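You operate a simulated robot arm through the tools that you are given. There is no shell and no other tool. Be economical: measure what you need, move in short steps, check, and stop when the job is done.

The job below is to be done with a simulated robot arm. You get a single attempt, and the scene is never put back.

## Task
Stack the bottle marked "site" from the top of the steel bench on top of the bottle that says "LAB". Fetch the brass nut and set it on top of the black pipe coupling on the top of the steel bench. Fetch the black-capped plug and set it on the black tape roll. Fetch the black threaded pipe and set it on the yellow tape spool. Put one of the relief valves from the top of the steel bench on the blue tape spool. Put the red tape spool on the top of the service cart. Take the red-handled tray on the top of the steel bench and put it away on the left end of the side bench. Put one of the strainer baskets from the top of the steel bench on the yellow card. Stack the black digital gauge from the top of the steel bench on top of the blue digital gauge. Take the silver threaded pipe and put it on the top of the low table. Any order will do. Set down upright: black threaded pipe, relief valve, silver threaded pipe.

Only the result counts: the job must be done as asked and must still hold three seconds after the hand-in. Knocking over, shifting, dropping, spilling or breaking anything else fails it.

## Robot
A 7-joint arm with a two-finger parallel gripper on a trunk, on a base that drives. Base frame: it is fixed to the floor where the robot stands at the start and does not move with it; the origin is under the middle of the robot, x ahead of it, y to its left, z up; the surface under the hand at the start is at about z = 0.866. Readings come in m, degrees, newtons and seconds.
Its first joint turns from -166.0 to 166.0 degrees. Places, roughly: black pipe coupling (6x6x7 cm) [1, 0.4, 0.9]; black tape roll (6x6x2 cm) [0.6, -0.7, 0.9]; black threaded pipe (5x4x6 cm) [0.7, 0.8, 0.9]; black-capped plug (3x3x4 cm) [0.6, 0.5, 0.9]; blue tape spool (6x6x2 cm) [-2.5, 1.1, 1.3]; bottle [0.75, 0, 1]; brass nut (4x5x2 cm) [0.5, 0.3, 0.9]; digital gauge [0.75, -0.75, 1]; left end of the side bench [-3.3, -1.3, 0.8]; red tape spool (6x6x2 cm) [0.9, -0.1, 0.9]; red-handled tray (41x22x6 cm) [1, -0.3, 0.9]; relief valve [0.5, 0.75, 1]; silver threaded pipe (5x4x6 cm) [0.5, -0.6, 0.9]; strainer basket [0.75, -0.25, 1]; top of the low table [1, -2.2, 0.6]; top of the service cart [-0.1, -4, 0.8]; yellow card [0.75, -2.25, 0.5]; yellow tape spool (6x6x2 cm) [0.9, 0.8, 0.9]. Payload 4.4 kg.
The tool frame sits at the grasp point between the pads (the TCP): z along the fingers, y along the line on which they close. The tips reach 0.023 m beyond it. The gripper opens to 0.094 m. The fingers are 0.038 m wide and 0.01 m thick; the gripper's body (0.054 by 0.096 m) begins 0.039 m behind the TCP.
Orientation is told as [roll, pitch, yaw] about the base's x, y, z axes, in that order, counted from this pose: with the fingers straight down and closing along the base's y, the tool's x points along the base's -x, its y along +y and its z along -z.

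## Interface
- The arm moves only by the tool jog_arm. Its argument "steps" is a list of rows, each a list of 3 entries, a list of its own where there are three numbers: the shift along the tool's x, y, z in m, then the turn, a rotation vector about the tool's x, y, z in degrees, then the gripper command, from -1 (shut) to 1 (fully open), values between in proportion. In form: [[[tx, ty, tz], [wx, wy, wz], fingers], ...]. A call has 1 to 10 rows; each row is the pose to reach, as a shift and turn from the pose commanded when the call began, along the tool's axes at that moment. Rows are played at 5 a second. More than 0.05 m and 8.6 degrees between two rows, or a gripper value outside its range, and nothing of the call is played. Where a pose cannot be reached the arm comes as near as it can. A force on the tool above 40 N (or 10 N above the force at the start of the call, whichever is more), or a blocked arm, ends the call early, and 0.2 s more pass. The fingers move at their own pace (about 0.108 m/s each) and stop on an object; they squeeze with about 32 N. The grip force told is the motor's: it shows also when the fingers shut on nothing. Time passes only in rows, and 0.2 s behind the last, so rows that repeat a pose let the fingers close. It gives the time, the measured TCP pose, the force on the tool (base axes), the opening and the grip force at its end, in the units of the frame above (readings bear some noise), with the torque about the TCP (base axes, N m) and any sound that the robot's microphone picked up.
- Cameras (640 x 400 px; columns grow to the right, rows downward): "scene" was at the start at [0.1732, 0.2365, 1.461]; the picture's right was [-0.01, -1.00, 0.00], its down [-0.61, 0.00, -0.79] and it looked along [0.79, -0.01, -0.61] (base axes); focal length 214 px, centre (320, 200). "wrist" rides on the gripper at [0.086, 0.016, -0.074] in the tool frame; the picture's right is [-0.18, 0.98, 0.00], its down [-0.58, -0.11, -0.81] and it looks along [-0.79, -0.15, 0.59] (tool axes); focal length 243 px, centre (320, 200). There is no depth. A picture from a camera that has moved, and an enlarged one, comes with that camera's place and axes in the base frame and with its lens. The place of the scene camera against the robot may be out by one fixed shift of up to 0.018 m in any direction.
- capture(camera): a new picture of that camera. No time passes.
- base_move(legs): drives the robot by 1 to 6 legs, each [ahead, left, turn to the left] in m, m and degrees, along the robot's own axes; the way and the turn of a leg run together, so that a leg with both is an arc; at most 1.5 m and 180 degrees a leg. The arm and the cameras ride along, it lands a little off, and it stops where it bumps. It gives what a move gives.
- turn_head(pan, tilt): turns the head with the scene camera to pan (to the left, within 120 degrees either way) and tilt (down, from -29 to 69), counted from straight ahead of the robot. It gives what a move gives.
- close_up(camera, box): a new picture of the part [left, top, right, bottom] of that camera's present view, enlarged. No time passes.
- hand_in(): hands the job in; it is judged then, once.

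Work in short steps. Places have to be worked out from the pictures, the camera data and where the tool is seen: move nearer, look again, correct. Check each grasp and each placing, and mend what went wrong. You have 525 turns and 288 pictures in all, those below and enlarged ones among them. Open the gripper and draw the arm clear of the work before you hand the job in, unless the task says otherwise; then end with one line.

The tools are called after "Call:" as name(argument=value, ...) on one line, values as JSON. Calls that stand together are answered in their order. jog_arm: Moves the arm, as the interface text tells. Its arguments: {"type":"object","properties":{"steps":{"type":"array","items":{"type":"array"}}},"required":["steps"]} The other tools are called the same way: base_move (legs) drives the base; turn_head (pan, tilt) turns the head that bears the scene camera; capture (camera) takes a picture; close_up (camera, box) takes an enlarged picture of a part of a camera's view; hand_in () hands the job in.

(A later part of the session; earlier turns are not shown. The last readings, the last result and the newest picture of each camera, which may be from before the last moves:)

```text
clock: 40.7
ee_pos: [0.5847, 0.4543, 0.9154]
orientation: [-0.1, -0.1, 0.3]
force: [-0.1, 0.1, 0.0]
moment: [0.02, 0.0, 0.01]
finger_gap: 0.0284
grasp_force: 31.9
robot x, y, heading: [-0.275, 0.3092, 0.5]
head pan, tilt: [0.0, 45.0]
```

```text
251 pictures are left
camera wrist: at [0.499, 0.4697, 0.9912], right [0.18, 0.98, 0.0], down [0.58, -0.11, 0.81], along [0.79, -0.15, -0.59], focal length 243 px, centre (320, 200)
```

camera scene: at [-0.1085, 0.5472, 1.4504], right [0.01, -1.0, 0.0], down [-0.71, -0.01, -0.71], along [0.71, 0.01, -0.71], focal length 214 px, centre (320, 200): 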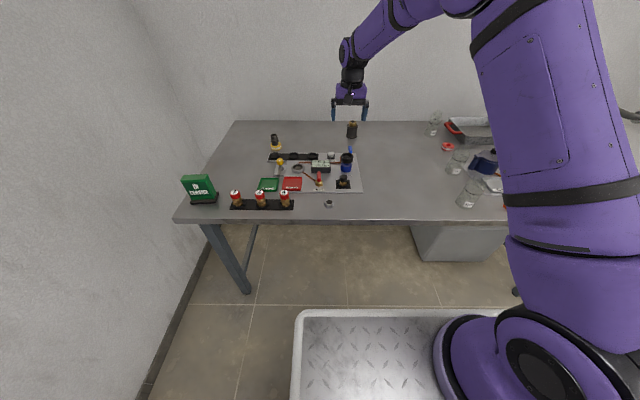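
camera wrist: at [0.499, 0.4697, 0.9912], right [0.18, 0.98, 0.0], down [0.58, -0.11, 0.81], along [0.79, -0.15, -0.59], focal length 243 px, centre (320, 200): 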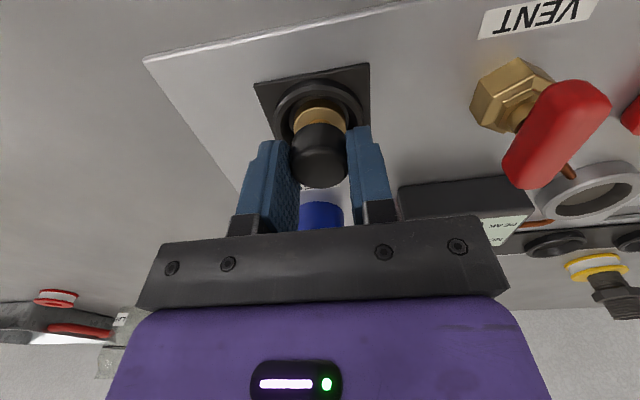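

Plug gripped. Lift to ~1.15 and check that it came along.

Call:
jog_arm(steps=[[[0, 0, -0.02], [0, 0, 0], -1], [[0, 0, -0.06], [0, 0, 0], -1], [[0, 0, -0.1], [0, 0, 0], -1], [[0, 0, -0.145], [0, 0, 0], -1], [[0, 0, -0.19], [0, 0, 0], -1], [[0, 0, -0.235], [0, 0, 0], -1]])

Call:
turn_head(pan=-60, tilt=40)

Call:
capture(camera="wrist")

Call:
capture(camera="scene")

```text
clock: 42.1
ee_pos: [0.5856, 0.4527, 1.1519]
orientation: [0.0, 0.0, 0.2]
force: [0.5, 0.9, -1.4]
moment: [0.01, 0.04, 0.02]
finger_gap: 0.0285
grasp_force: 32.1
robot x, y, heading: [-0.2758, 0.3083, 0.1]
head pan, tilt: [0.0, 45.0]
```

```text
clock: 43.4
ee_pos: [0.5858, 0.4534, 1.1528]
orientation: [0.0, 0.0, 0.2]
force: [0.3, 0.1, 0.5]
moment: [-0.03, -0.02, -0.02]
finger_gap: 0.0281
grasp_force: 32.2
robot x, y, heading: [-0.2756, 0.3088, 0.3]
head pan, tilt: [-60.0, 40.0]
```

```text
250 pictures are left
camera wrist: at [0.4995, 0.4682, 1.2279], right [0.18, 0.98, 0.0], down [0.58, -0.11, 0.81], along [0.79, -0.15, -0.59], focal length 243 px, centre (320, 200)
```

wrist: 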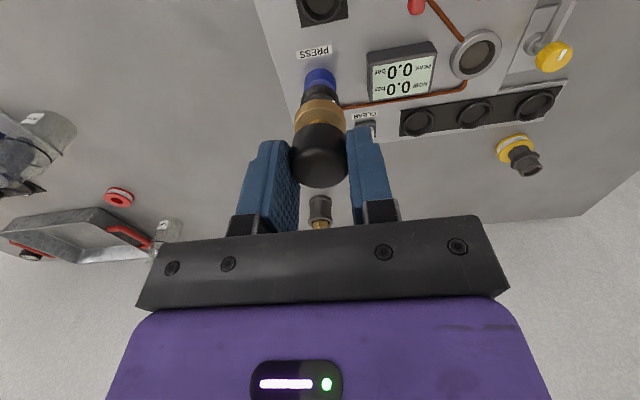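

```text
249 pictures are left
camera scene: at [-0.1467, 0.4733, 1.4576], right [-0.86, -0.51, 0.0], down [-0.33, 0.55, -0.77], along [0.39, -0.66, -0.64], focal length 214 px, centre (320, 200)
```

scene: 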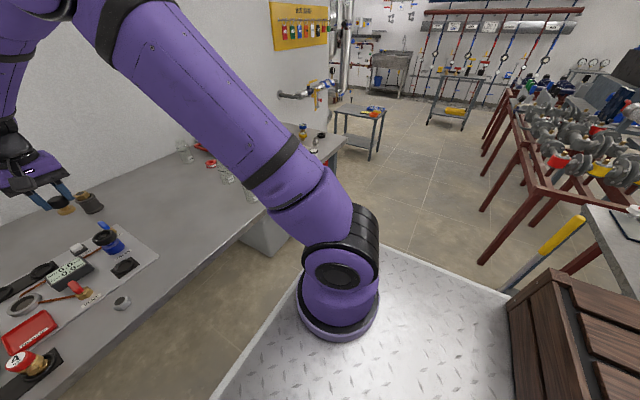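

There are racks to the right behind; I'll look further round to see clearance before driving.

Call:
turn_head(pan=-115, tilt=45)

Call:
capture(camera="scene")

Call:
turn_head(pan=110, tilt=40)

Call:
capture(camera="scene")

```text
clock: 44.6
ee_pos: [0.5865, 0.4525, 1.1511]
orientation: [0.0, 0.0, 0.2]
force: [-0.2, -0.2, -1.3]
moment: [0.0, -0.01, -0.01]
finger_gap: 0.0283
grasp_force: 32.1
robot x, y, heading: [-0.2726, 0.3098, 0.3]
head pan, tilt: [-115.0, 45.0]
```

```text
248 pictures are left
camera scene: at [-0.2236, 0.4726, 1.4504], right [-0.91, 0.42, 0.0], down [0.29, 0.64, -0.71], along [-0.29, -0.64, -0.71], focal length 214 px, centre (320, 200)
```

scene: 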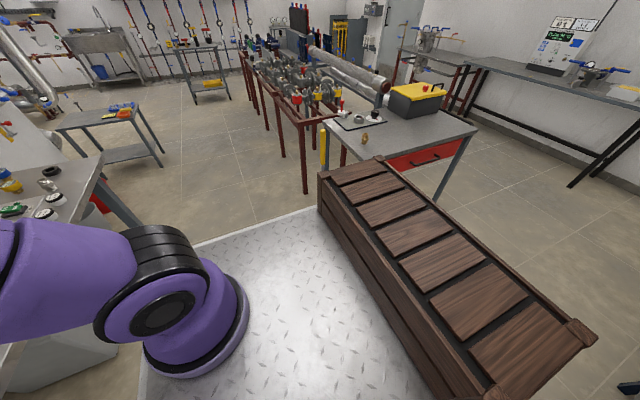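

```text
clock: 47.8
ee_pos: [0.5862, 0.4534, 1.1522]
orientation: [0.0, 0.0, 0.2]
force: [1.0, -0.6, -1.3]
moment: [0.0, 0.04, 0.02]
finger_gap: 0.0283
grasp_force: 31.5
robot x, y, heading: [-0.2731, 0.3106, 0.2]
head pan, tilt: [110.0, 40.0]
```

```text
247 pictures are left
camera scene: at [-0.2194, 0.6263, 1.4576], right [0.94, 0.35, 0.0], down [0.22, -0.6, -0.77], along [-0.27, 0.72, -0.64], focal length 214 px, centre (320, 200)
```

scene: 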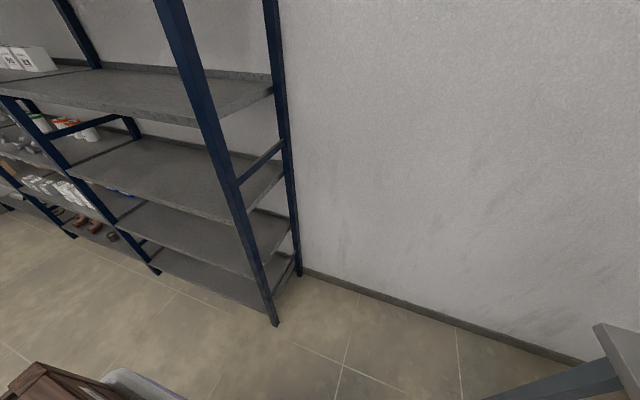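

The robot extends ≈0.40 m back, 0.34 ahead, ±0.32 sideways; a rack leg stands near (-0.74,-1.03). I'll go ahead 0.15 and right 0.7, staying clear.

Call:
base_move(legs=[[0.15, 0, 0], [0, -0.7, 0]])

Call:
turn_head(pan=-45, tilt=40)

Call:
capture(camera="scene")

Call:
capture(camera="wrist")

```text
clock: 52.6
ee_pos: [0.7541, -0.1945, 1.1518]
orientation: [0.1, 0.0, 2.7]
force: [0.1, 0.2, -1.2]
moment: [-0.03, 0.0, -0.04]
finger_gap: 0.0283
grasp_force: 31.8
robot x, y, heading: [-0.0979, -0.3802, 3.0]
head pan, tilt: [110.0, 40.0]
```

```text
clock: 55.0
ee_pos: [0.7537, -0.1955, 1.153]
orientation: [0.0, 0.0, 2.7]
force: [0.5, 0.1, -0.5]
moment: [0.01, -0.02, 0.0]
finger_gap: 0.028
grasp_force: 31.5
robot x, y, heading: [-0.0974, -0.3774, 2.8]
head pan, tilt: [-45.0, 40.0]
```

```text
246 pictures are left
camera scene: at [0.0379, -0.1912, 1.4576], right [-0.67, -0.74, 0.0], down [-0.48, 0.43, -0.77], along [0.57, -0.51, -0.64], focal length 214 px, centre (320, 200)
```

scene: 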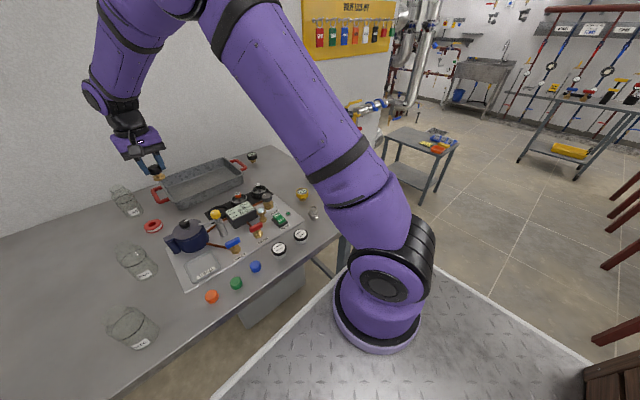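

```text
245 pictures are left
camera wrist: at [0.6668, -0.1834, 1.2282], right [0.14, 0.99, 0.0], down [0.59, -0.08, 0.81], along [0.8, -0.11, -0.59], focal length 243 px, centre (320, 200)
```

wrist: 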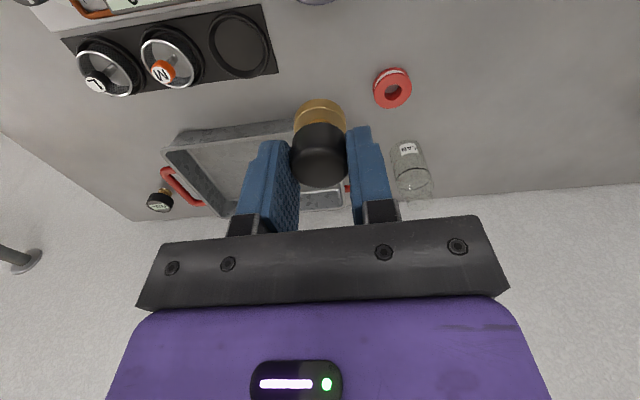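

Now swing right toward the roll area near (0.66,-0.62).

Call:
jog_arm(steps=[[[0.01, -0.045, -0.01], [0, 0, 0], -1], [[0.02, -0.09, -0.02], [0, 0, 0], -1], [[0.035, -0.135, -0.02], [0, 0, 0], -1], [[0.05, -0.18, -0.02], [0, 0, 0], -1], [[0.062, -0.225, -0.02], [0, 0, 0], -1], [[0.075, -0.27, -0.02], [0, 0, 0], -1], [[0.087, -0.315, -0.02], [0, 0, 0], -1], [[0.1, -0.36, -0.02], [0, 0, 0], -1], [[0.114, -0.4, -0.02], [0, 0, 0], -1], [[0.114, -0.42, -0.02], [0, 0, 0], -1]])

Call:
capture(camera="wrist")

Call:
capture(camera="scene")

```text
clock: 57.2
ee_pos: [0.6608, -0.6204, 1.1707]
orientation: [-0.1, 0.0, 2.7]
force: [-0.2, 0.6, -0.7]
moment: [-0.07, 0.02, -0.01]
finger_gap: 0.0284
grasp_force: 31.3
robot x, y, heading: [-0.103, -0.3702, 2.9]
head pan, tilt: [-45.0, 40.0]
```

```text
244 pictures are left
camera wrist: at [0.5731, -0.6093, 1.2463], right [0.14, 0.99, 0.0], down [0.59, -0.08, 0.81], along [0.8, -0.11, -0.59], focal length 243 px, centre (320, 200)
```

wrist: 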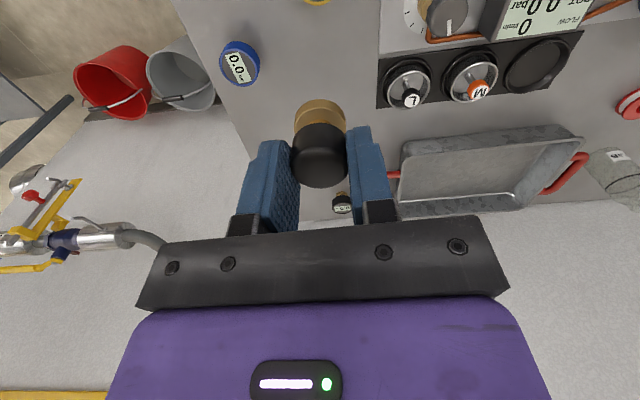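

```text
243 pictures are left
camera scene: at [0.0379, -0.191, 1.4576], right [-0.67, -0.74, 0.0], down [-0.48, 0.43, -0.77], along [0.57, -0.51, -0.64], focal length 214 px, centre (320, 200)
```

scene: 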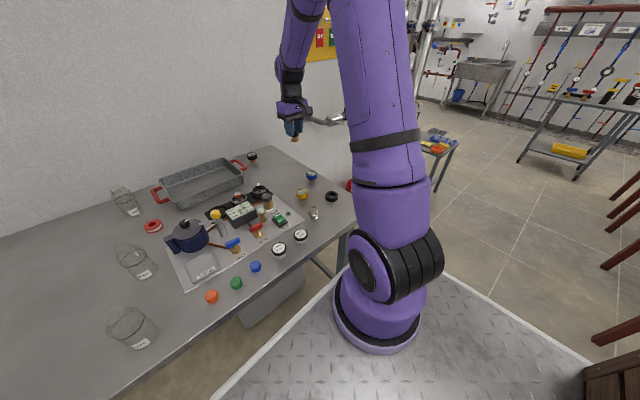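

Black roll seems near (0.557,-0.712). Move the plug over there at z≈1.07.

Call:
jog_arm(steps=[[[0.035, -0.03, 0], [0, 0, 0], -1], [[0.07, -0.06, 0.02], [0, 0, 0], -1], [[0.109, -0.085, 0.04], [0, 0, 0], -1], [[0.109, -0.085, 0.075], [0, 0, 0], -1], [[0.109, -0.085, 0.1], [0, 0, 0], -1], [[0.109, -0.085, 0.1], [0, 0, 0], -1]])

Call:
capture(camera="wrist")

```text
refused: row 2 steps farther than a row can; nothing moved
```

```text
242 pictures are left
camera wrist: at [0.5731, -0.6093, 1.2463], right [0.14, 0.99, 0.0], down [0.59, -0.08, 0.81], along [0.8, -0.11, -0.59], focal length 243 px, centre (320, 200)
```

wrist: 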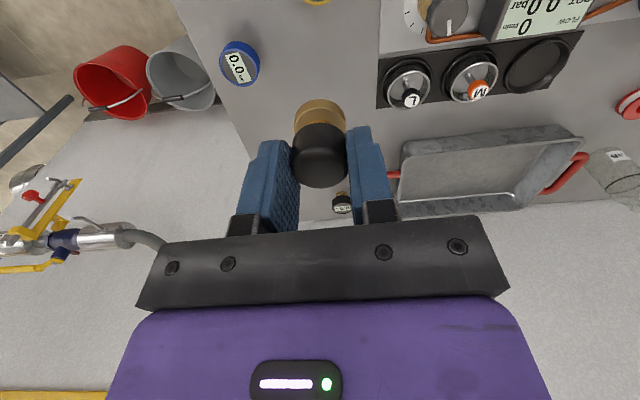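

Resend with smaller rows.

Call:
jog_arm(steps=[[[0.03, -0.025, 0], [0, 0, 0], -1], [[0.06, -0.05, 0.01], [0, 0, 0], -1], [[0.085, -0.07, 0.03], [0, 0, 0], -1], [[0.109, -0.085, 0.055], [0, 0, 0], -1], [[0.109, -0.085, 0.1], [0, 0, 0], -1], [[0.109, -0.085, 0.1], [0, 0, 0], -1]])

Call:
capture(camera="wrist")

```text
clock: 58.6
ee_pos: [0.5517, -0.712, 1.072]
orientation: [0.0, 0.0, 2.6]
force: [-0.7, -0.2, 0.6]
moment: [-0.05, -0.02, -0.02]
finger_gap: 0.028
grasp_force: 31.9
robot x, y, heading: [-0.1003, -0.3727, 2.7]
head pan, tilt: [-45.0, 40.0]
```

```text
241 pictures are left
camera wrist: at [0.4649, -0.7003, 1.1482], right [0.14, 0.99, 0.0], down [0.59, -0.08, 0.81], along [0.8, -0.11, -0.59], focal length 243 px, centre (320, 200)
```

wrist: 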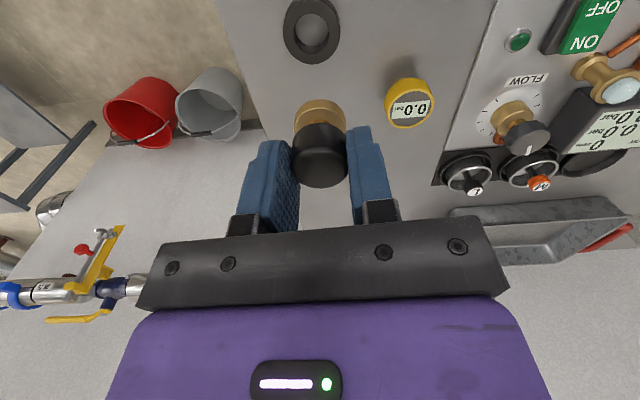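

Roll is right below at ≈(0.552,-0.720). Zoom to see whether its hole is open.

Call:
close_up(camera="wrist", box=[260, 0, 380, 190])

```text
2.11 times, centred on (320, 95) of wrist
camera zoom: at [0.4649, -0.7003, 1.1482], right [0.14, 0.99, 0.0], down [0.59, -0.08, 0.81], along [0.8, -0.11, -0.59], focal length 511 px, centre (320, 421)
```

zoom: 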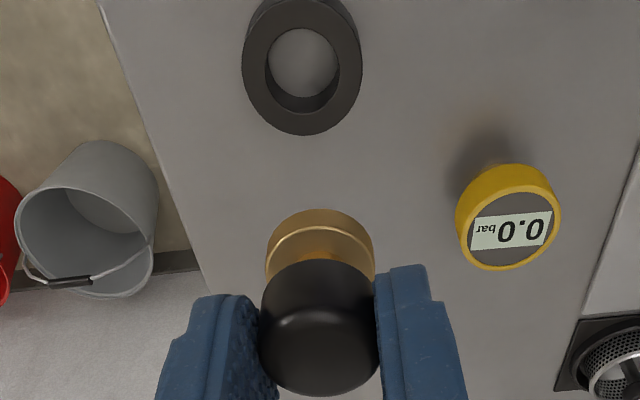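

The hole (≈36 mm) looks open and wider than the plug (≈27 mm). I'll lower centred first and feel whether the roll's top bears it.

Call:
jog_arm(steps=[[[-0.003, -0.009, 0.03], [0, 0, 0], -1], [[-0.003, -0.009, 0.07], [0, 0, 0], -1], [[-0.003, -0.009, 0.11], [0, 0, 0], -1], [[-0.003, -0.009, 0.12], [0, 0, 0], -1], [[-0.003, -0.009, 0.12], [0, 0, 0], -1]])

Call:
close_up(camera="wrist", box=[220, 50, 420, 200])

```text
clock: 59.8
ee_pos: [0.5595, -0.7207, 0.9519]
orientation: [0.1, 0.1, 2.8]
force: [0.5, 0.2, -1.0]
moment: [0.01, 0.04, -0.03]
finger_gap: 0.0282
grasp_force: 32.1
robot x, y, heading: [-0.1009, -0.376, 3.0]
head pan, tilt: [-45.0, 40.0]
```

```text
2.67 times, centred on (320, 125) of wrist
camera zoom: at [0.4729, -0.7089, 1.0281], right [0.14, 0.99, 0.0], down [0.59, -0.08, 0.81], along [0.8, -0.11, -0.59], focal length 647 px, centre (320, 400)
```

zoom: 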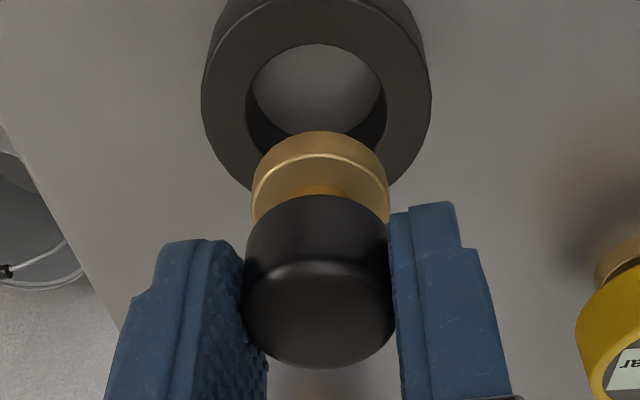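

Plug is ~12 mm too far ahead; correct and lower slowly to feel contact (expected z≈0.933).

Call:
jog_arm(steps=[[[0.0115, 0, 0.0], [0, 0, 0], -1], [[0.0115, 0, 0.006], [0, 0, 0], -1], [[0.0115, 0, 0.012], [0, 0, 0], -1], [[0.0115, 0, 0.012], [0, 0, 0], -1]])

Call:
close_up(camera="wrist", box=[220, 50, 420, 200])

```text
clock: 60.8
ee_pos: [0.5465, -0.721, 0.9396]
orientation: [0.1, 0.0, 2.7]
force: [0.2, 0.6, -1.7]
moment: [-0.01, 0.01, -0.02]
finger_gap: 0.0282
grasp_force: 32.6
robot x, y, heading: [-0.0989, -0.3744, 3.1]
head pan, tilt: [-45.0, 40.0]
```

```text
2.67 times, centred on (320, 125) of wrist
camera zoom: at [0.4595, -0.708, 1.0161], right [0.14, 0.99, 0.0], down [0.59, -0.08, 0.81], along [0.8, -0.11, -0.59], focal length 647 px, centre (320, 400)
```

zoom: 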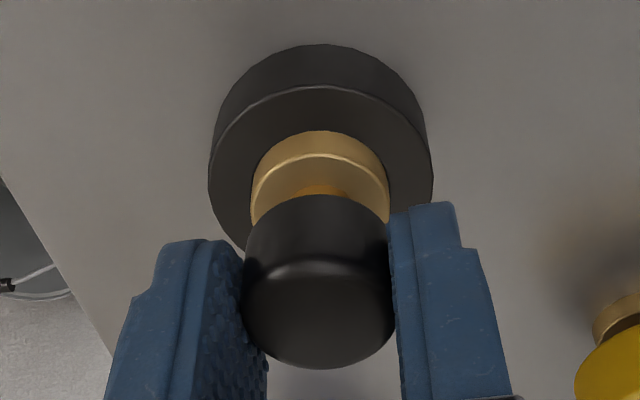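

Well centred. Lower in small steps to feel the roll top.

Call:
jog_arm(steps=[[[0, 0, 0.003], [0, 0, 0], -1], [[0, 0, 0.006], [0, 0, 0], -1], [[0, 0, 0.009], [0, 0, 0], -1], [[0, 0, 0.009], [0, 0, 0], -1]])

Call:
close_up(camera="wrist", box=[220, 50, 420, 200])

```text
clock: 61.8
ee_pos: [0.5468, -0.7201, 0.932]
orientation: [0.0, -0.1, 2.7]
force: [-0.4, -0.3, -0.6]
moment: [0.0, -0.02, 0.02]
finger_gap: 0.0282
grasp_force: 32.2
robot x, y, heading: [-0.1017, -0.3764, 2.7]
head pan, tilt: [-45.0, 40.0]
```

```text
2.67 times, centred on (320, 125) of wrist
camera zoom: at [0.4599, -0.7081, 1.0072], right [0.14, 0.99, 0.0], down [0.59, -0.08, 0.81], along [0.8, -0.11, -0.59], focal length 647 px, centre (320, 400)
```

zoom: 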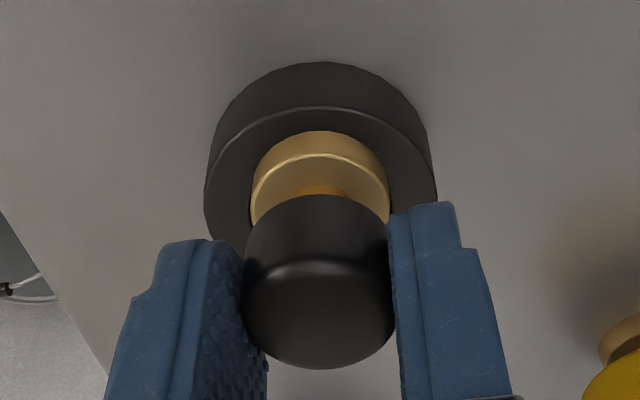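

I over-corrected: the plug is ~10 mm too near me. Raise 1 cm, shift 10 mm ahead, then look.

Call:
jog_arm(steps=[[[0, 0, -0.012], [0, 0, 0], -1], [[-0.0105, 0, -0.012], [0, 0, 0], -1], [[-0.0105, 0, -0.004], [0, 0, 0], -1], [[-0.0105, 0, -0.004], [0, 0, 0], -1]])

Call:
close_up(camera="wrist", box=[220, 50, 420, 200])

```text
clock: 62.8
ee_pos: [0.5558, -0.7193, 0.9343]
orientation: [0.1, -0.1, 2.7]
force: [-0.5, 0.3, -0.5]
moment: [0.04, 0.03, 0.01]
finger_gap: 0.0283
grasp_force: 32.3
robot x, y, heading: [-0.1009, -0.3737, 2.6]
head pan, tilt: [-45.0, 40.0]
```

```text
2.67 times, centred on (320, 125) of wrist
camera zoom: at [0.4697, -0.7071, 1.0094], right [0.14, 0.99, 0.0], down [0.59, -0.08, 0.81], along [0.8, -0.11, -0.59], focal length 647 px, centre (320, 400)
```

zoom: 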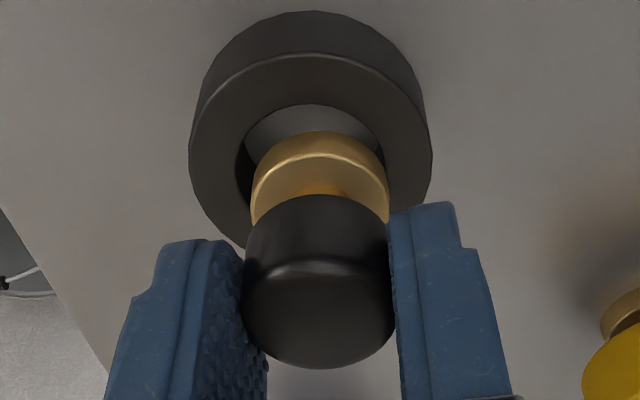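

x is now aligned; shift 2 mm right and lower to feel.

Call:
jog_arm(steps=[[[0, -0.002, 0.003], [0, 0, 0], -1], [[0, -0.002, 0.006], [0, 0, 0], -1], [[0, -0.002, 0.009], [0, 0, 0], -1], [[0, -0.002, 0.012], [0, 0, 0], -1], [[0, -0.002, 0.012], [0, 0, 0], -1]])

Call:
close_up(camera="wrist", box=[220, 50, 420, 200])

```text
clock: 64.0
ee_pos: [0.5584, -0.7204, 0.9242]
orientation: [-0.1, -0.2, 2.7]
force: [1.4, 0.8, 32.3]
moment: [0.06, -0.06, 0.0]
finger_gap: 0.0281
grasp_force: 32.2
robot x, y, heading: [-0.1005, -0.3713, 2.6]
head pan, tilt: [-45.0, 40.0]
```

```text
2.67 times, centred on (320, 125) of wrist
camera zoom: at [0.4699, -0.7085, 0.9996], right [0.14, 0.99, 0.0], down [0.58, -0.08, 0.81], along [0.8, -0.11, -0.59], focal length 647 px, centre (320, 400)
```

zoom: 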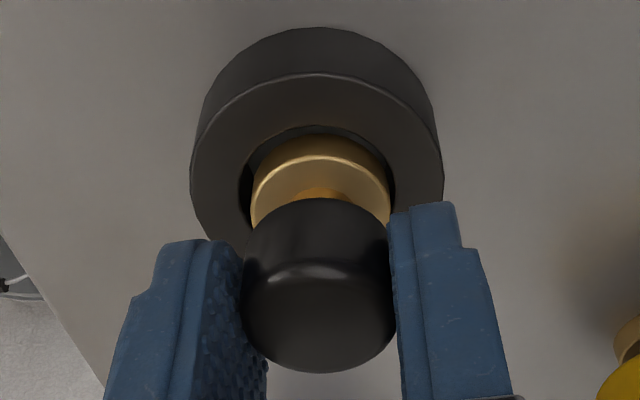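

Contact at roll-top height (32 N) while centred, so the roll carries it. Ease up and release.

Call:
jog_arm(steps=[[[0, 0, -0.002], [0, 0, 0], -1], [[0, 0, -0.003], [0, 0, 0], -0.2], [[0, 0, -0.003], [0, 0, 0], 0.2], [[0, 0, -0.003], [0, 0, 0], 0.2], [[0, 0, -0.04], [0, 0, 0], 0.2], [[0, 0, -0.085], [0, 0, 0], 0.4], [[0, 0, -0.13], [0, 0, 0], 1]])

Call:
capture(camera="wrist")

Call:
close_up(camera="wrist", box=[240, 0, 400, 100])

```text
clock: 65.6
ee_pos: [0.5583, -0.7209, 1.051]
orientation: [0.1, 0.0, 2.8]
force: [0.3, -0.8, -0.1]
moment: [0.04, 0.05, 0.0]
finger_gap: 0.0938
grasp_force: 0.1
robot x, y, heading: [-0.1024, -0.3736, 3.2]
head pan, tilt: [-45.0, 40.0]
```

```text
234 pictures are left
camera wrist: at [0.4701, -0.7098, 1.1279], right [0.14, 0.99, 0.0], down [0.59, -0.08, 0.81], along [0.8, -0.11, -0.59], focal length 243 px, centre (320, 200)
```

wrist: 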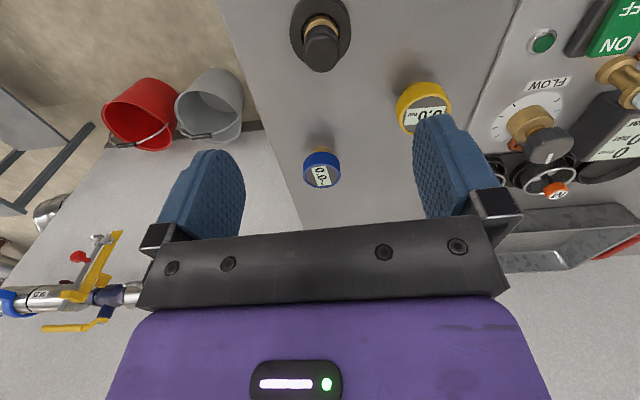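

```text
4.00 times, centred on (320, 50) of wrist
camera zoom: at [0.4701, -0.7098, 1.1279], right [0.14, 0.99, 0.0], down [0.59, -0.08, 0.81], along [0.8, -0.11, -0.59], focal length 970 px, centre (320, 800)
```

zoom: 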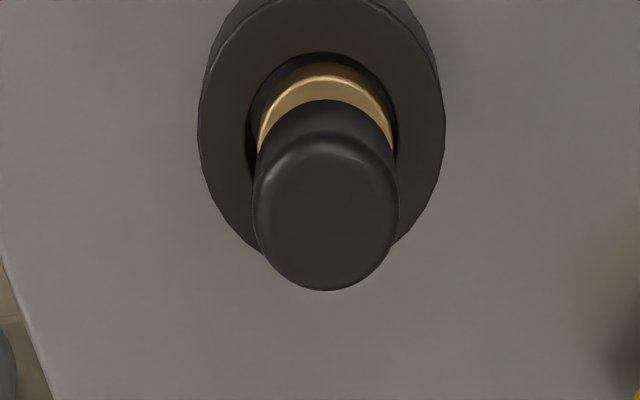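

Plug sits on the roll. Now look at the blue gauge and the black one.

Call:
close_up(camera="wrist", box=[270, 120, 470, 220])

Call:
close_up(camera="scene", box=[200, 130, 360, 230])

```text
3.20 times, centred on (370, 170) of wrist
camera zoom: at [0.4701, -0.7098, 1.1279], right [0.14, 0.99, 0.0], down [0.59, -0.08, 0.81], along [0.8, -0.11, -0.59], focal length 776 px, centre (160, 296)
```

zoom: 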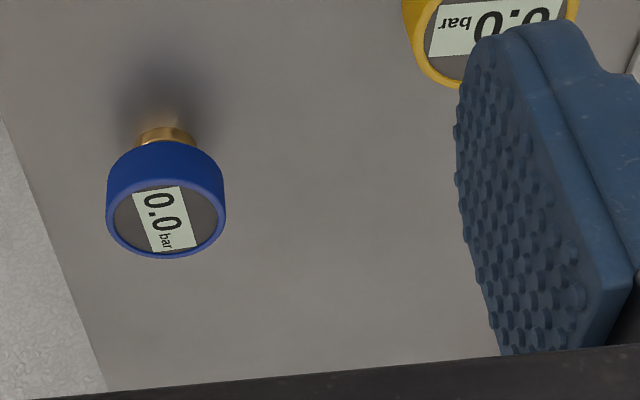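

```text
4.00 times, centred on (280, 180) of scene
camera zoom: at [0.0384, -0.1917, 1.4576], right [-0.67, -0.74, 0.0], down [-0.48, 0.43, -0.77], along [0.57, -0.51, -0.64], focal length 858 px, centre (480, 280)
```

zoom: 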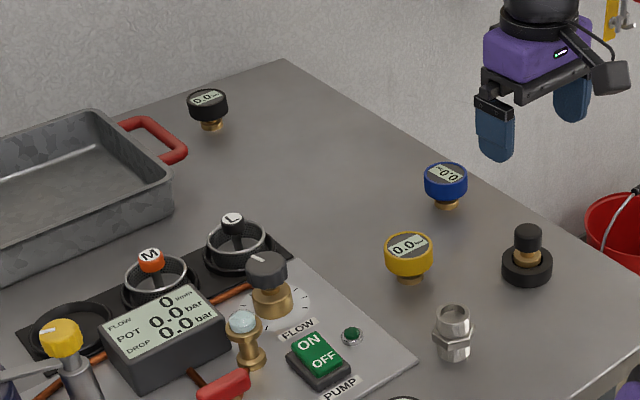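

Both gauges are flat round heads on brass stems. Raise, move the base 0.1 ahead (straightening heading), then go to the black gauge near (1.05,-0.62).

Call:
jog_arm(steps=[[[0, 0, -0.045], [0, 0, 0], 1], [[0, 0, -0.09], [0, 0, 0], 1]])

Call:
base_move(legs=[[0.09, 0, -2.8]])

```text
clock: 66.2
ee_pos: [0.5544, -0.721, 1.1448]
orientation: [0.1, 0.1, 2.6]
force: [0.2, -0.1, -0.6]
moment: [0.01, 0.06, 0.03]
finger_gap: 0.0939
grasp_force: 0.0
robot x, y, heading: [-0.1024, -0.3731, 3.1]
head pan, tilt: [-45.0, 40.0]
```

```text
clock: 67.3
ee_pos: [0.6268, -0.7523, 1.1452]
orientation: [0.0, 0.0, -0.3]
force: [-0.1, -0.1, 0.4]
moment: [-0.01, 0.0, -0.02]
finger_gap: 0.0939
grasp_force: 0.0
robot x, y, heading: [-0.0069, -0.3766, -0.1]
head pan, tilt: [-45.0, 40.0]
```

Move to above the black gauge.

Call:
jog_arm(steps=[[[-0.045, 0.015, 0], [0, 0, 0], 1], [[-0.09, 0.03, 0], [0, 0, 0], 1], [[-0.135, 0.045, 0], [0, 0, 0], 1], [[-0.18, 0.06, 0], [0, 0, 0], 1], [[-0.225, 0.075, 0], [0, 0, 0], 1], [[-0.27, 0.09, 0], [0, 0, 0], 1], [[-0.315, 0.105, 0], [0, 0, 0], 1], [[-0.36, 0.12, 0], [0, 0, 0], 1], [[-0.4, 0.13, 0.02], [0, 0, 0], 1], [[-0.4, 0.13, 0.02], [0, 0, 0], 1]])

Call:
capture(camera="wrist")

```text
clock: 69.5
ee_pos: [1.0289, -0.6234, 1.121]
orientation: [0.0, 0.0, -0.3]
force: [-0.3, 0.3, 0.8]
moment: [0.0, -0.03, -0.02]
finger_gap: 0.0941
grasp_force: 0.1
robot x, y, heading: [-0.007, -0.3755, -0.0]
head pan, tilt: [-45.0, 40.0]
```

```text
230 pictures are left
camera wrist: at [0.9428, -0.6074, 1.1977], right [0.19, 0.98, 0.0], down [0.58, -0.11, 0.81], along [0.79, -0.15, -0.59], focal length 243 px, centre (320, 200)
```

wrist: 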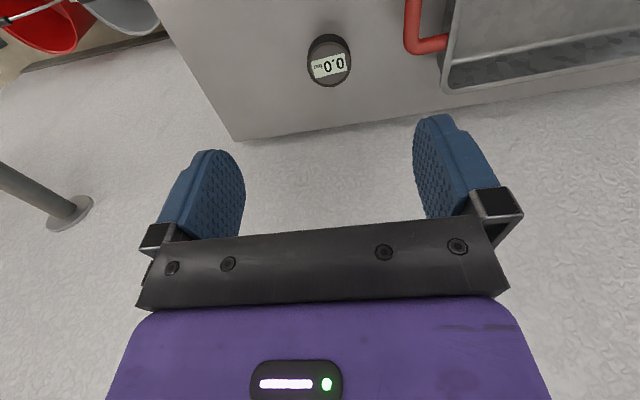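

Gauge at ≈(1.068,-0.621). Align and descend to z≈1.0 to check.

Call:
jog_arm(steps=[[[-0.0385, 0.002, 0.02], [0, 0, 0], 0.7], [[-0.0385, 0.002, 0.065], [0, 0, 0], 0.7], [[-0.0385, 0.002, 0.11], [0, 0, 0], 0.7], [[-0.0385, 0.002, 0.12], [0, 0, 0], 0.7], [[-0.0385, 0.002, 0.12], [0, 0, 0], 0.7]])

Call:
capture(camera="wrist")

```text
clock: 70.7
ee_pos: [1.0668, -0.6217, 1.003]
orientation: [0.0, 0.0, -0.2]
force: [-0.4, 0.2, -0.6]
moment: [0.02, -0.03, 0.03]
finger_gap: 0.08
grasp_force: 0.0
robot x, y, heading: [-0.0084, -0.3747, 0.0]
head pan, tilt: [-45.0, 40.0]
```

```text
229 pictures are left
camera wrist: at [0.9798, -0.6058, 1.0786], right [0.19, 0.98, 0.0], down [0.58, -0.11, 0.81], along [0.79, -0.15, -0.59], focal length 243 px, centre (320, 200)
```

wrist: 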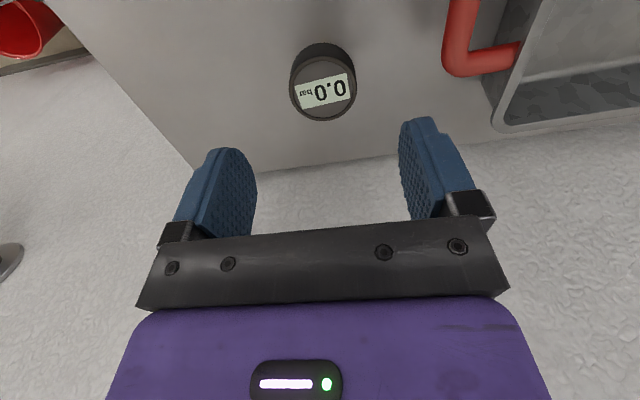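

Head top ≈0.92, dia ≈4.7 cm. Descend to z≈0.915 and close.

Call:
jog_arm(steps=[[[0, 0.002, 0.04], [0, 0, 0], 0.7], [[0, 0.002, 0.075], [0, 0, 0], 0.7], [[0, 0.002, 0.088], [0, 0, 0], 0.7], [[0, 0.002, 0.088], [0, 0, 0], -1], [[0, 0.002, 0.088], [0, 0, 0], -1], [[0, 0.002, 0.088], [0, 0, 0], -1]])

Call:
capture(camera="wrist")

```text
clock: 72.1
ee_pos: [1.0655, -0.6204, 0.9172]
orientation: [-0.1, 0.1, -0.3]
force: [0.2, -0.1, -0.7]
moment: [0.0, 0.03, 0.0]
finger_gap: 0.0504
grasp_force: 32.5
robot x, y, heading: [-0.0063, -0.3745, -0.2]
head pan, tilt: [-45.0, 40.0]
```

```text
228 pictures are left
camera wrist: at [0.9799, -0.604, 0.9934], right [0.19, 0.98, 0.0], down [0.58, -0.11, 0.81], along [0.79, -0.15, -0.59], focal length 243 px, centre (320, 200)
```

wrist: 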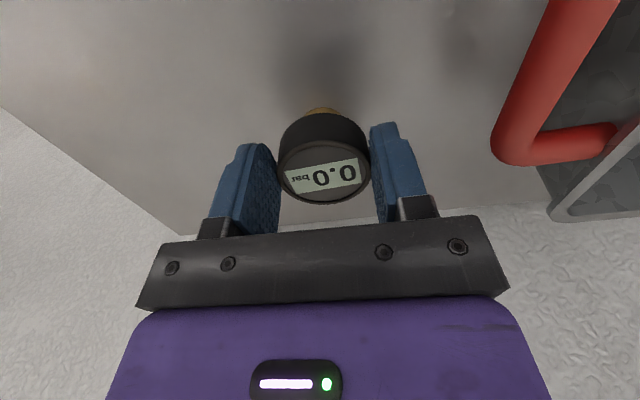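

Gripped (50 mm). Lift 0.19 m.

Call:
jog_arm(steps=[[[0, 0, -0.03], [0, 0, 0], -1], [[0, 0, -0.075], [0, 0, 0], -1], [[0, 0, -0.12], [0, 0, 0], -1], [[0, 0, -0.165], [0, 0, 0], -1], [[0, 0, -0.19], [0, 0, 0], -1]])

Call:
jog_arm(steps=[[[0.045, -0.015, 0], [0, 0, 0], -1], [[0.09, -0.03, 0], [0, 0, 0], -1], [[0.135, -0.045, 0], [0, 0, 0], -1], [[0.18, -0.06, 0], [0, 0, 0], -1], [[0.225, -0.075, 0], [0, 0, 0], -1], [[0.27, -0.09, 0], [0, 0, 0], -1], [[0.315, -0.105, 0], [0, 0, 0], -1], [[0.36, -0.115, 0], [0, 0, 0], -1], [[0.36, -0.115, 0], [0, 0, 0], -1]])

Call:
capture(camera="wrist")

```text
clock: 73.3
ee_pos: [1.0657, -0.6225, 1.1045]
orientation: [0.1, 0.1, -0.3]
force: [0.5, 0.1, -1.8]
moment: [0.01, 0.01, 0.04]
finger_gap: 0.0504
grasp_force: 31.7
robot x, y, heading: [-0.0078, -0.3735, -0.1]
head pan, tilt: [-45.0, 40.0]
```

```text
clock: 75.3
ee_pos: [0.7037, -0.7333, 1.1061]
orientation: [0.0, 0.0, -0.3]
force: [0.6, -0.1, -1.4]
moment: [-0.02, 0.02, -0.01]
finger_gap: 0.0501
grasp_force: 32.2
robot x, y, heading: [-0.0084, -0.3752, -0.0]
head pan, tilt: [-45.0, 40.0]
```

```text
227 pictures are left
camera wrist: at [0.6176, -0.7174, 1.1823], right [0.19, 0.98, 0.0], down [0.58, -0.11, 0.81], along [0.79, -0.15, -0.59], focal length 243 px, centre (320, 200)
```

wrist: 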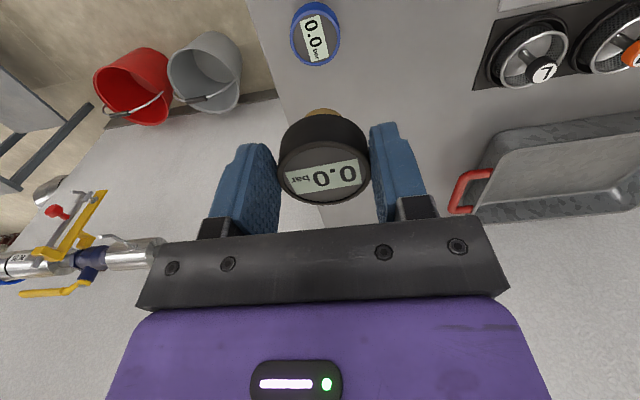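

Blue gauge at ≈(0.709,-0.7385). Align and lower to ~2 cm above.

Call:
jog_arm(steps=[[[-0.003, -0.005, 0.04], [0, 0, 0], -1], [[-0.003, -0.005, 0.08], [0, 0, 0], -1], [[-0.003, -0.005, 0.115], [0, 0, 0], -1], [[-0.003, -0.005, 0.115], [0, 0, 0], -1]])

Call:
close_up(camera="wrist", box=[220, 50, 420, 210])

```text
clock: 76.3
ee_pos: [0.7075, -0.7373, 0.9908]
orientation: [0.0, 0.1, -0.3]
force: [0.3, -0.2, -1.8]
moment: [-0.02, 0.02, 0.0]
finger_gap: 0.0501
grasp_force: 31.7
robot x, y, heading: [-0.0055, -0.373, -0.2]
head pan, tilt: [-45.0, 40.0]
```

```text
2.50 times, centred on (320, 130) of wrist
camera zoom: at [0.6209, -0.7217, 1.0664], right [0.19, 0.98, 0.0], down [0.58, -0.11, 0.81], along [0.79, -0.15, -0.59], focal length 606 px, centre (320, 375)
```

zoom: 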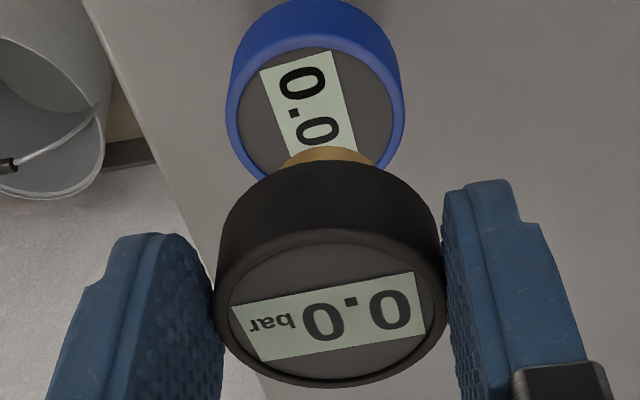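

Stem is ~5 mm left of the blue head's centre; shift right 5 mm and lower to contact.

Call:
jog_arm(steps=[[[0, -0.005, 0.008], [0, 0, 0], -1], [[0, -0.005, 0.015], [0, 0, 0], -1], [[0, -0.005, 0.019], [0, 0, 0], -1], [[0, -0.005, 0.022], [0, 0, 0], -1], [[0, -0.005, 0.024], [0, 0, 0], -1], [[0, -0.005, 0.024], [0, 0, 0], -1]])

Call:
close_up(camera="wrist", box=[220, 50, 420, 210])

```text
clock: 77.7
ee_pos: [0.7086, -0.7438, 0.9665]
orientation: [0.0, 0.0, -0.3]
force: [-0.1, -0.1, -2.8]
moment: [-0.02, 0.02, -0.03]
finger_gap: 0.05
grasp_force: 31.9
robot x, y, heading: [-0.0063, -0.3781, -0.0]
head pan, tilt: [-45.0, 40.0]
```

```text
2.50 times, centred on (320, 130) of wrist
camera zoom: at [0.622, -0.7278, 1.043], right [0.19, 0.98, 0.0], down [0.58, -0.11, 0.81], along [0.79, -0.15, -0.59], focal length 606 px, centre (320, 375)
```

zoom: 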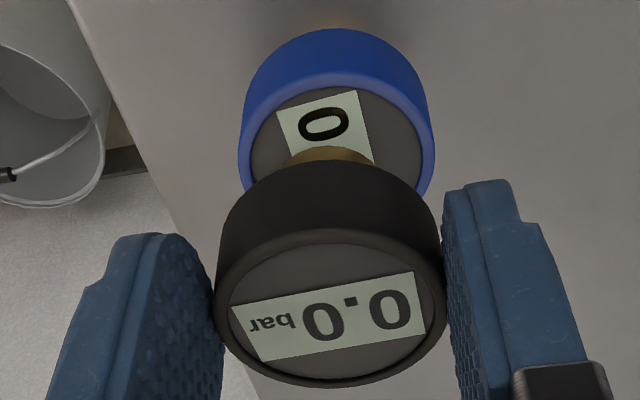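

Still no contact; fine-tune (3 mm back, 2 mm left) and lower further.

Call:
jog_arm(steps=[[[0.003, 0.002, 0.002], [0, 0, 0], -1], [[0.003, 0.002, 0.004], [0, 0, 0], -1], [[0.003, 0.002, 0.006], [0, 0, 0], -1], [[0.003, 0.002, 0.006], [0, 0, 0], -1]])

```text
clock: 78.7
ee_pos: [0.7044, -0.7426, 0.9616]
orientation: [0.0, 0.1, -0.2]
force: [0.3, 0.1, -1.3]
moment: [0.03, 0.01, -0.04]
finger_gap: 0.0499
grasp_force: 31.8
robot x, y, heading: [-0.0097, -0.3728, -0.0]
head pan, tilt: [-45.0, 40.0]
```

Call:
jog_arm(steps=[[[0, 0, 0.002], [0, 0, 0], -1], [[0, 0, 0.004], [0, 0, 0], -1], [[0, 0, 0.006], [0, 0, 0], -1], [[0, 0, 0.006], [0, 0, 0], -1]])

Call:
close_up(camera="wrist", box=[220, 50, 420, 210])

```text
clock: 79.7
ee_pos: [0.7055, -0.7414, 0.9567]
orientation: [0.0, -0.2, -0.3]
force: [3.7, -5.6, 31.9]
moment: [-0.25, -0.63, -0.12]
finger_gap: 0.0503
grasp_force: 31.3
robot x, y, heading: [-0.0108, -0.3762, 0.0]
head pan, tilt: [-45.0, 40.0]
```

```text
2.50 times, centred on (320, 130) of wrist
camera zoom: at [0.6187, -0.7259, 1.0324], right [0.19, 0.98, 0.0], down [0.58, -0.11, 0.81], along [0.79, -0.15, -0.59], focal length 606 px, centre (320, 375)
```

zoom: 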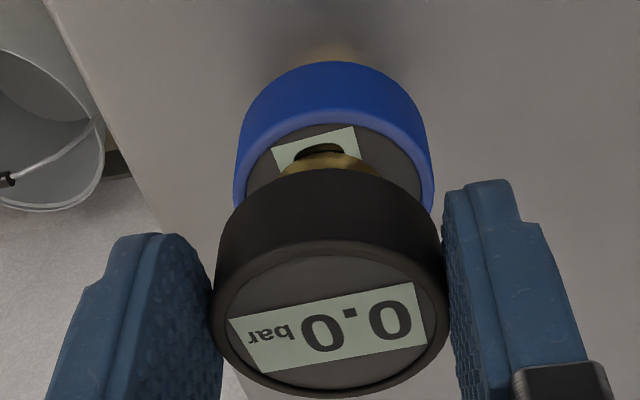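

Contact (32 N). Ease 1.5 mm and release gently.

Call:
jog_arm(steps=[[[-0.002, 0, -0.001], [0, 0, 0], -1], [[-0.002, 0, -0.0015], [0, 0, 0], -1], [[-0.002, 0, -0.0015], [0, 0, 0], 0.2], [[-0.002, 0, -0.0015], [0, 0, 0], 0.5], [[-0.002, 0, -0.0015], [0, 0, 0], 0.5]])

Call:
capture(camera="wrist")

```text
clock: 80.9
ee_pos: [0.708, -0.742, 0.9573]
orientation: [0.0, 0.0, -0.3]
force: [-0.2, -0.8, 0.3]
moment: [0.0, 0.02, 0.0]
finger_gap: 0.0705
grasp_force: 0.1
robot x, y, heading: [-0.0083, -0.374, -0.2]
head pan, tilt: [-45.0, 40.0]
```

```text
223 pictures are left
camera wrist: at [0.6214, -0.7258, 1.033], right [0.19, 0.98, 0.0], down [0.58, -0.11, 0.81], along [0.79, -0.15, -0.59], focal length 243 px, centre (320, 200)
```

wrist: 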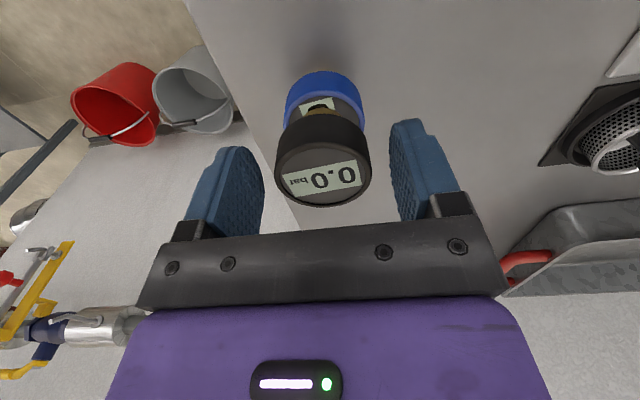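

Black gauge stands on the blue one. Raise clear and relocate for the SITE bottle (back 0.3, left 0.37).

Call:
jog_arm(steps=[[[0, 0, -0.03], [0, 0, 0], 0.5], [[0, 0, -0.07], [0, 0, 0], 0.5], [[0, 0, -0.115], [0, 0, 0], 1], [[0, 0, -0.16], [0, 0, 0], 1], [[0, 0, -0.205], [0, 0, 0], 1], [[0, 0, -0.25], [0, 0, 0], 1], [[0, 0, -0.28], [0, 0, 0], 1]])

Call:
base_move(legs=[[-0.3, 0, 0], [0, 0.37, 0]])

Call:
turn_head(pan=-20, tilt=40)

Call:
capture(camera="scene")

Call:
close_up(camera="scene", box=[300, 100, 500, 225])

```text
clock: 82.5
ee_pos: [0.7053, -0.7411, 1.2377]
orientation: [0.1, 0.1, -0.2]
force: [-0.3, 0.6, 0.2]
moment: [0.03, 0.05, -0.01]
finger_gap: 0.094
grasp_force: 0.1
robot x, y, heading: [-0.0092, -0.378, 0.1]
head pan, tilt: [-45.0, 40.0]
```

```text
clock: 84.4
ee_pos: [0.4288, -0.7372, 1.2355]
orientation: [0.0, -0.1, 0.1]
force: [0.1, 0.2, 0.1]
moment: [-0.01, -0.03, 0.01]
finger_gap: 0.0941
grasp_force: 0.0
robot x, y, heading: [-0.2893, -0.3754, -0.0]
head pan, tilt: [-45.0, 40.0]
stopped in leg 1: the robot was blocked; the commanded pose is now the measured one
```

```text
clock: 85.3
ee_pos: [0.4304, -0.7386, 1.2362]
orientation: [0.1, 0.0, 0.1]
force: [-0.3, -0.1, 0.1]
moment: [-0.01, 0.02, 0.01]
finger_gap: 0.0941
grasp_force: 0.1
robot x, y, heading: [-0.29, -0.3758, 0.3]
head pan, tilt: [-20.0, 40.0]
```

```text
222 pictures are left
camera scene: at [-0.1213, -0.1655, 1.4576], right [-0.34, -0.94, 0.0], down [-0.6, 0.22, -0.77], along [0.72, -0.26, -0.64], focal length 214 px, centre (320, 200)
```

scene: 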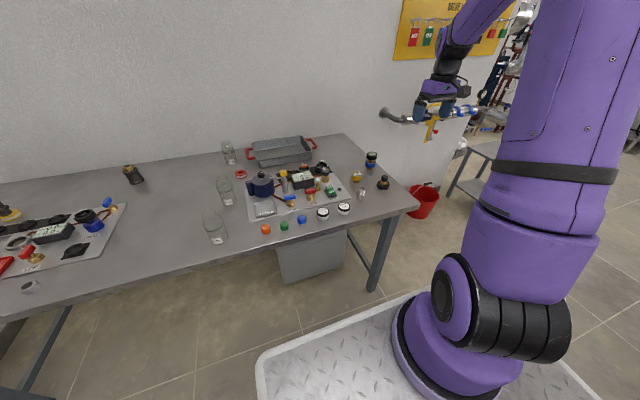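

```text
3.20 times, centred on (400, 162) of scene
camera zoom: at [-0.1213, -0.1655, 1.4576], right [-0.34, -0.94, 0.0], down [-0.6, 0.22, -0.77], along [0.72, -0.26, -0.64], focal length 686 px, centre (64, 320)
```

zoom: 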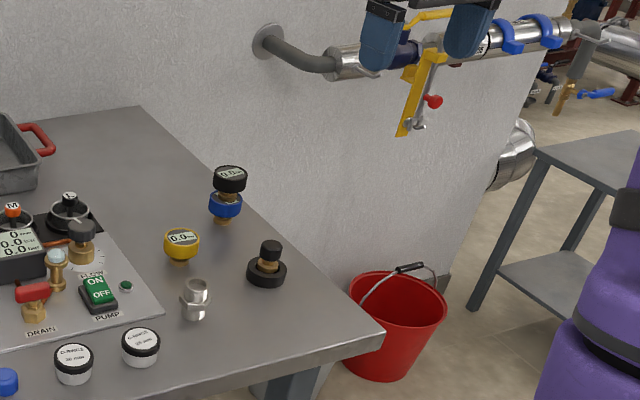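

The base was blocked while backing at x=-0.29. I'll ease forward and look behind to see what it met.

Call:
base_move(legs=[[0.1, 0.0, 0]])

Call:
turn_head(pan=-115, tilt=50)

Call:
capture(camera="scene")

```text
clock: 86.5
ee_pos: [0.5281, -0.7381, 1.2365]
orientation: [0.0, 0.0, 0.0]
force: [-0.2, 0.3, 0.8]
moment: [-0.01, 0.01, -0.01]
finger_gap: 0.0938
grasp_force: 0.0
robot x, y, heading: [-0.1856, -0.3703, 0.2]
head pan, tilt: [-20.0, 40.0]
```

```text
clock: 88.2
ee_pos: [0.5282, -0.7383, 1.2365]
orientation: [0.0, 0.0, 0.0]
force: [-0.3, 0.0, 0.2]
moment: [0.01, 0.01, 0.01]
finger_gap: 0.094
grasp_force: 0.1
robot x, y, heading: [-0.1877, -0.3739, 0.2]
head pan, tilt: [-115.0, 50.0]
```

```text
220 pictures are left
camera scene: at [-0.1341, -0.2065, 1.4435], right [-0.91, 0.42, 0.0], down [0.32, 0.7, -0.64], along [-0.27, -0.58, -0.77], focal length 214 px, centre (320, 200)
```

scene: 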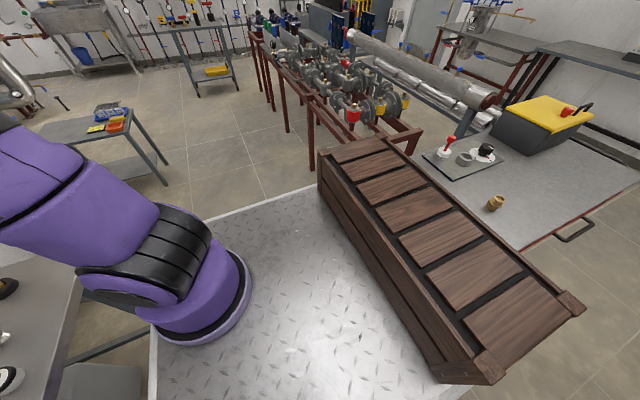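

Behind is a fixed table (front ≈x=-0.86, y from -0.76 to -0.24); nothing seems disturbed. I'll move left past it, then back.

Call:
base_move(legs=[[0, 0.6, 0], [-0.13, 0, 0]])

Call:
turn_head(pan=-20, tilt=45)

Call:
capture(camera="scene")

Call:
close_up(camera="scene", box=[260, 100, 460, 225])

```text
clock: 92.4
ee_pos: [0.3957, -0.1384, 1.2368]
orientation: [0.0, 0.0, 0.7]
force: [-1.3, 0.8, 0.1]
moment: [-0.02, -0.03, 0.0]
finger_gap: 0.0941
grasp_force: 0.1
robot x, y, heading: [-0.3291, 0.2196, 0.9]
head pan, tilt: [-115.0, 50.0]
```

```text
clock: 94.1
ee_pos: [0.3936, -0.137, 1.236]
orientation: [0.0, 0.0, 0.7]
force: [-0.7, -0.8, 0.1]
moment: [0.03, -0.01, -0.01]
finger_gap: 0.0941
grasp_force: 0.0
robot x, y, heading: [-0.327, 0.2143, 0.8]
head pan, tilt: [-20.0, 45.0]
```

```text
219 pictures are left
camera scene: at [-0.1657, 0.4299, 1.4504], right [-0.33, -0.94, 0.0], down [-0.67, 0.23, -0.71], along [0.67, -0.23, -0.71], focal length 214 px, centre (320, 200)
```

scene: 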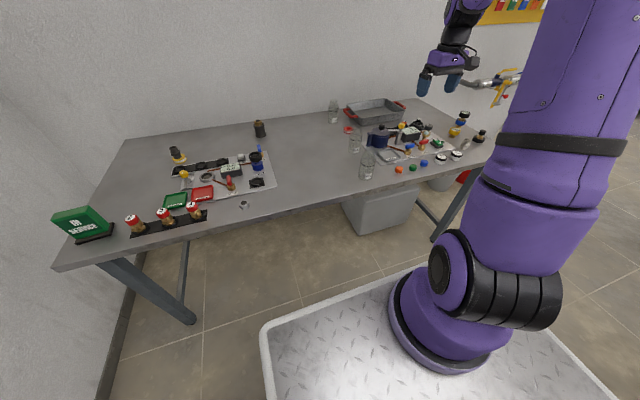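

```text
3.20 times, centred on (360, 162) of scene
camera zoom: at [-0.1657, 0.4299, 1.4504], right [-0.33, -0.94, 0.0], down [-0.67, 0.23, -0.71], along [0.67, -0.23, -0.71], focal length 686 px, centre (192, 320)
```

zoom: 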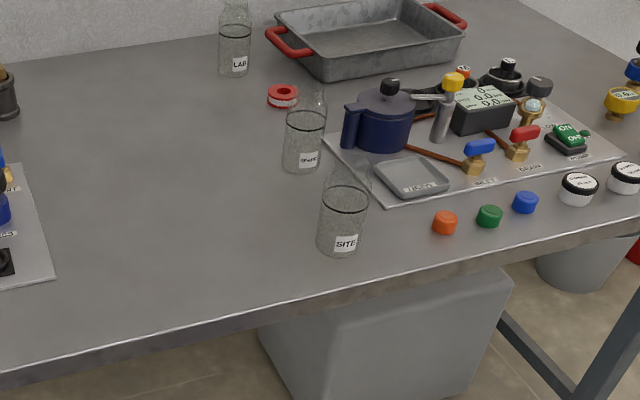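

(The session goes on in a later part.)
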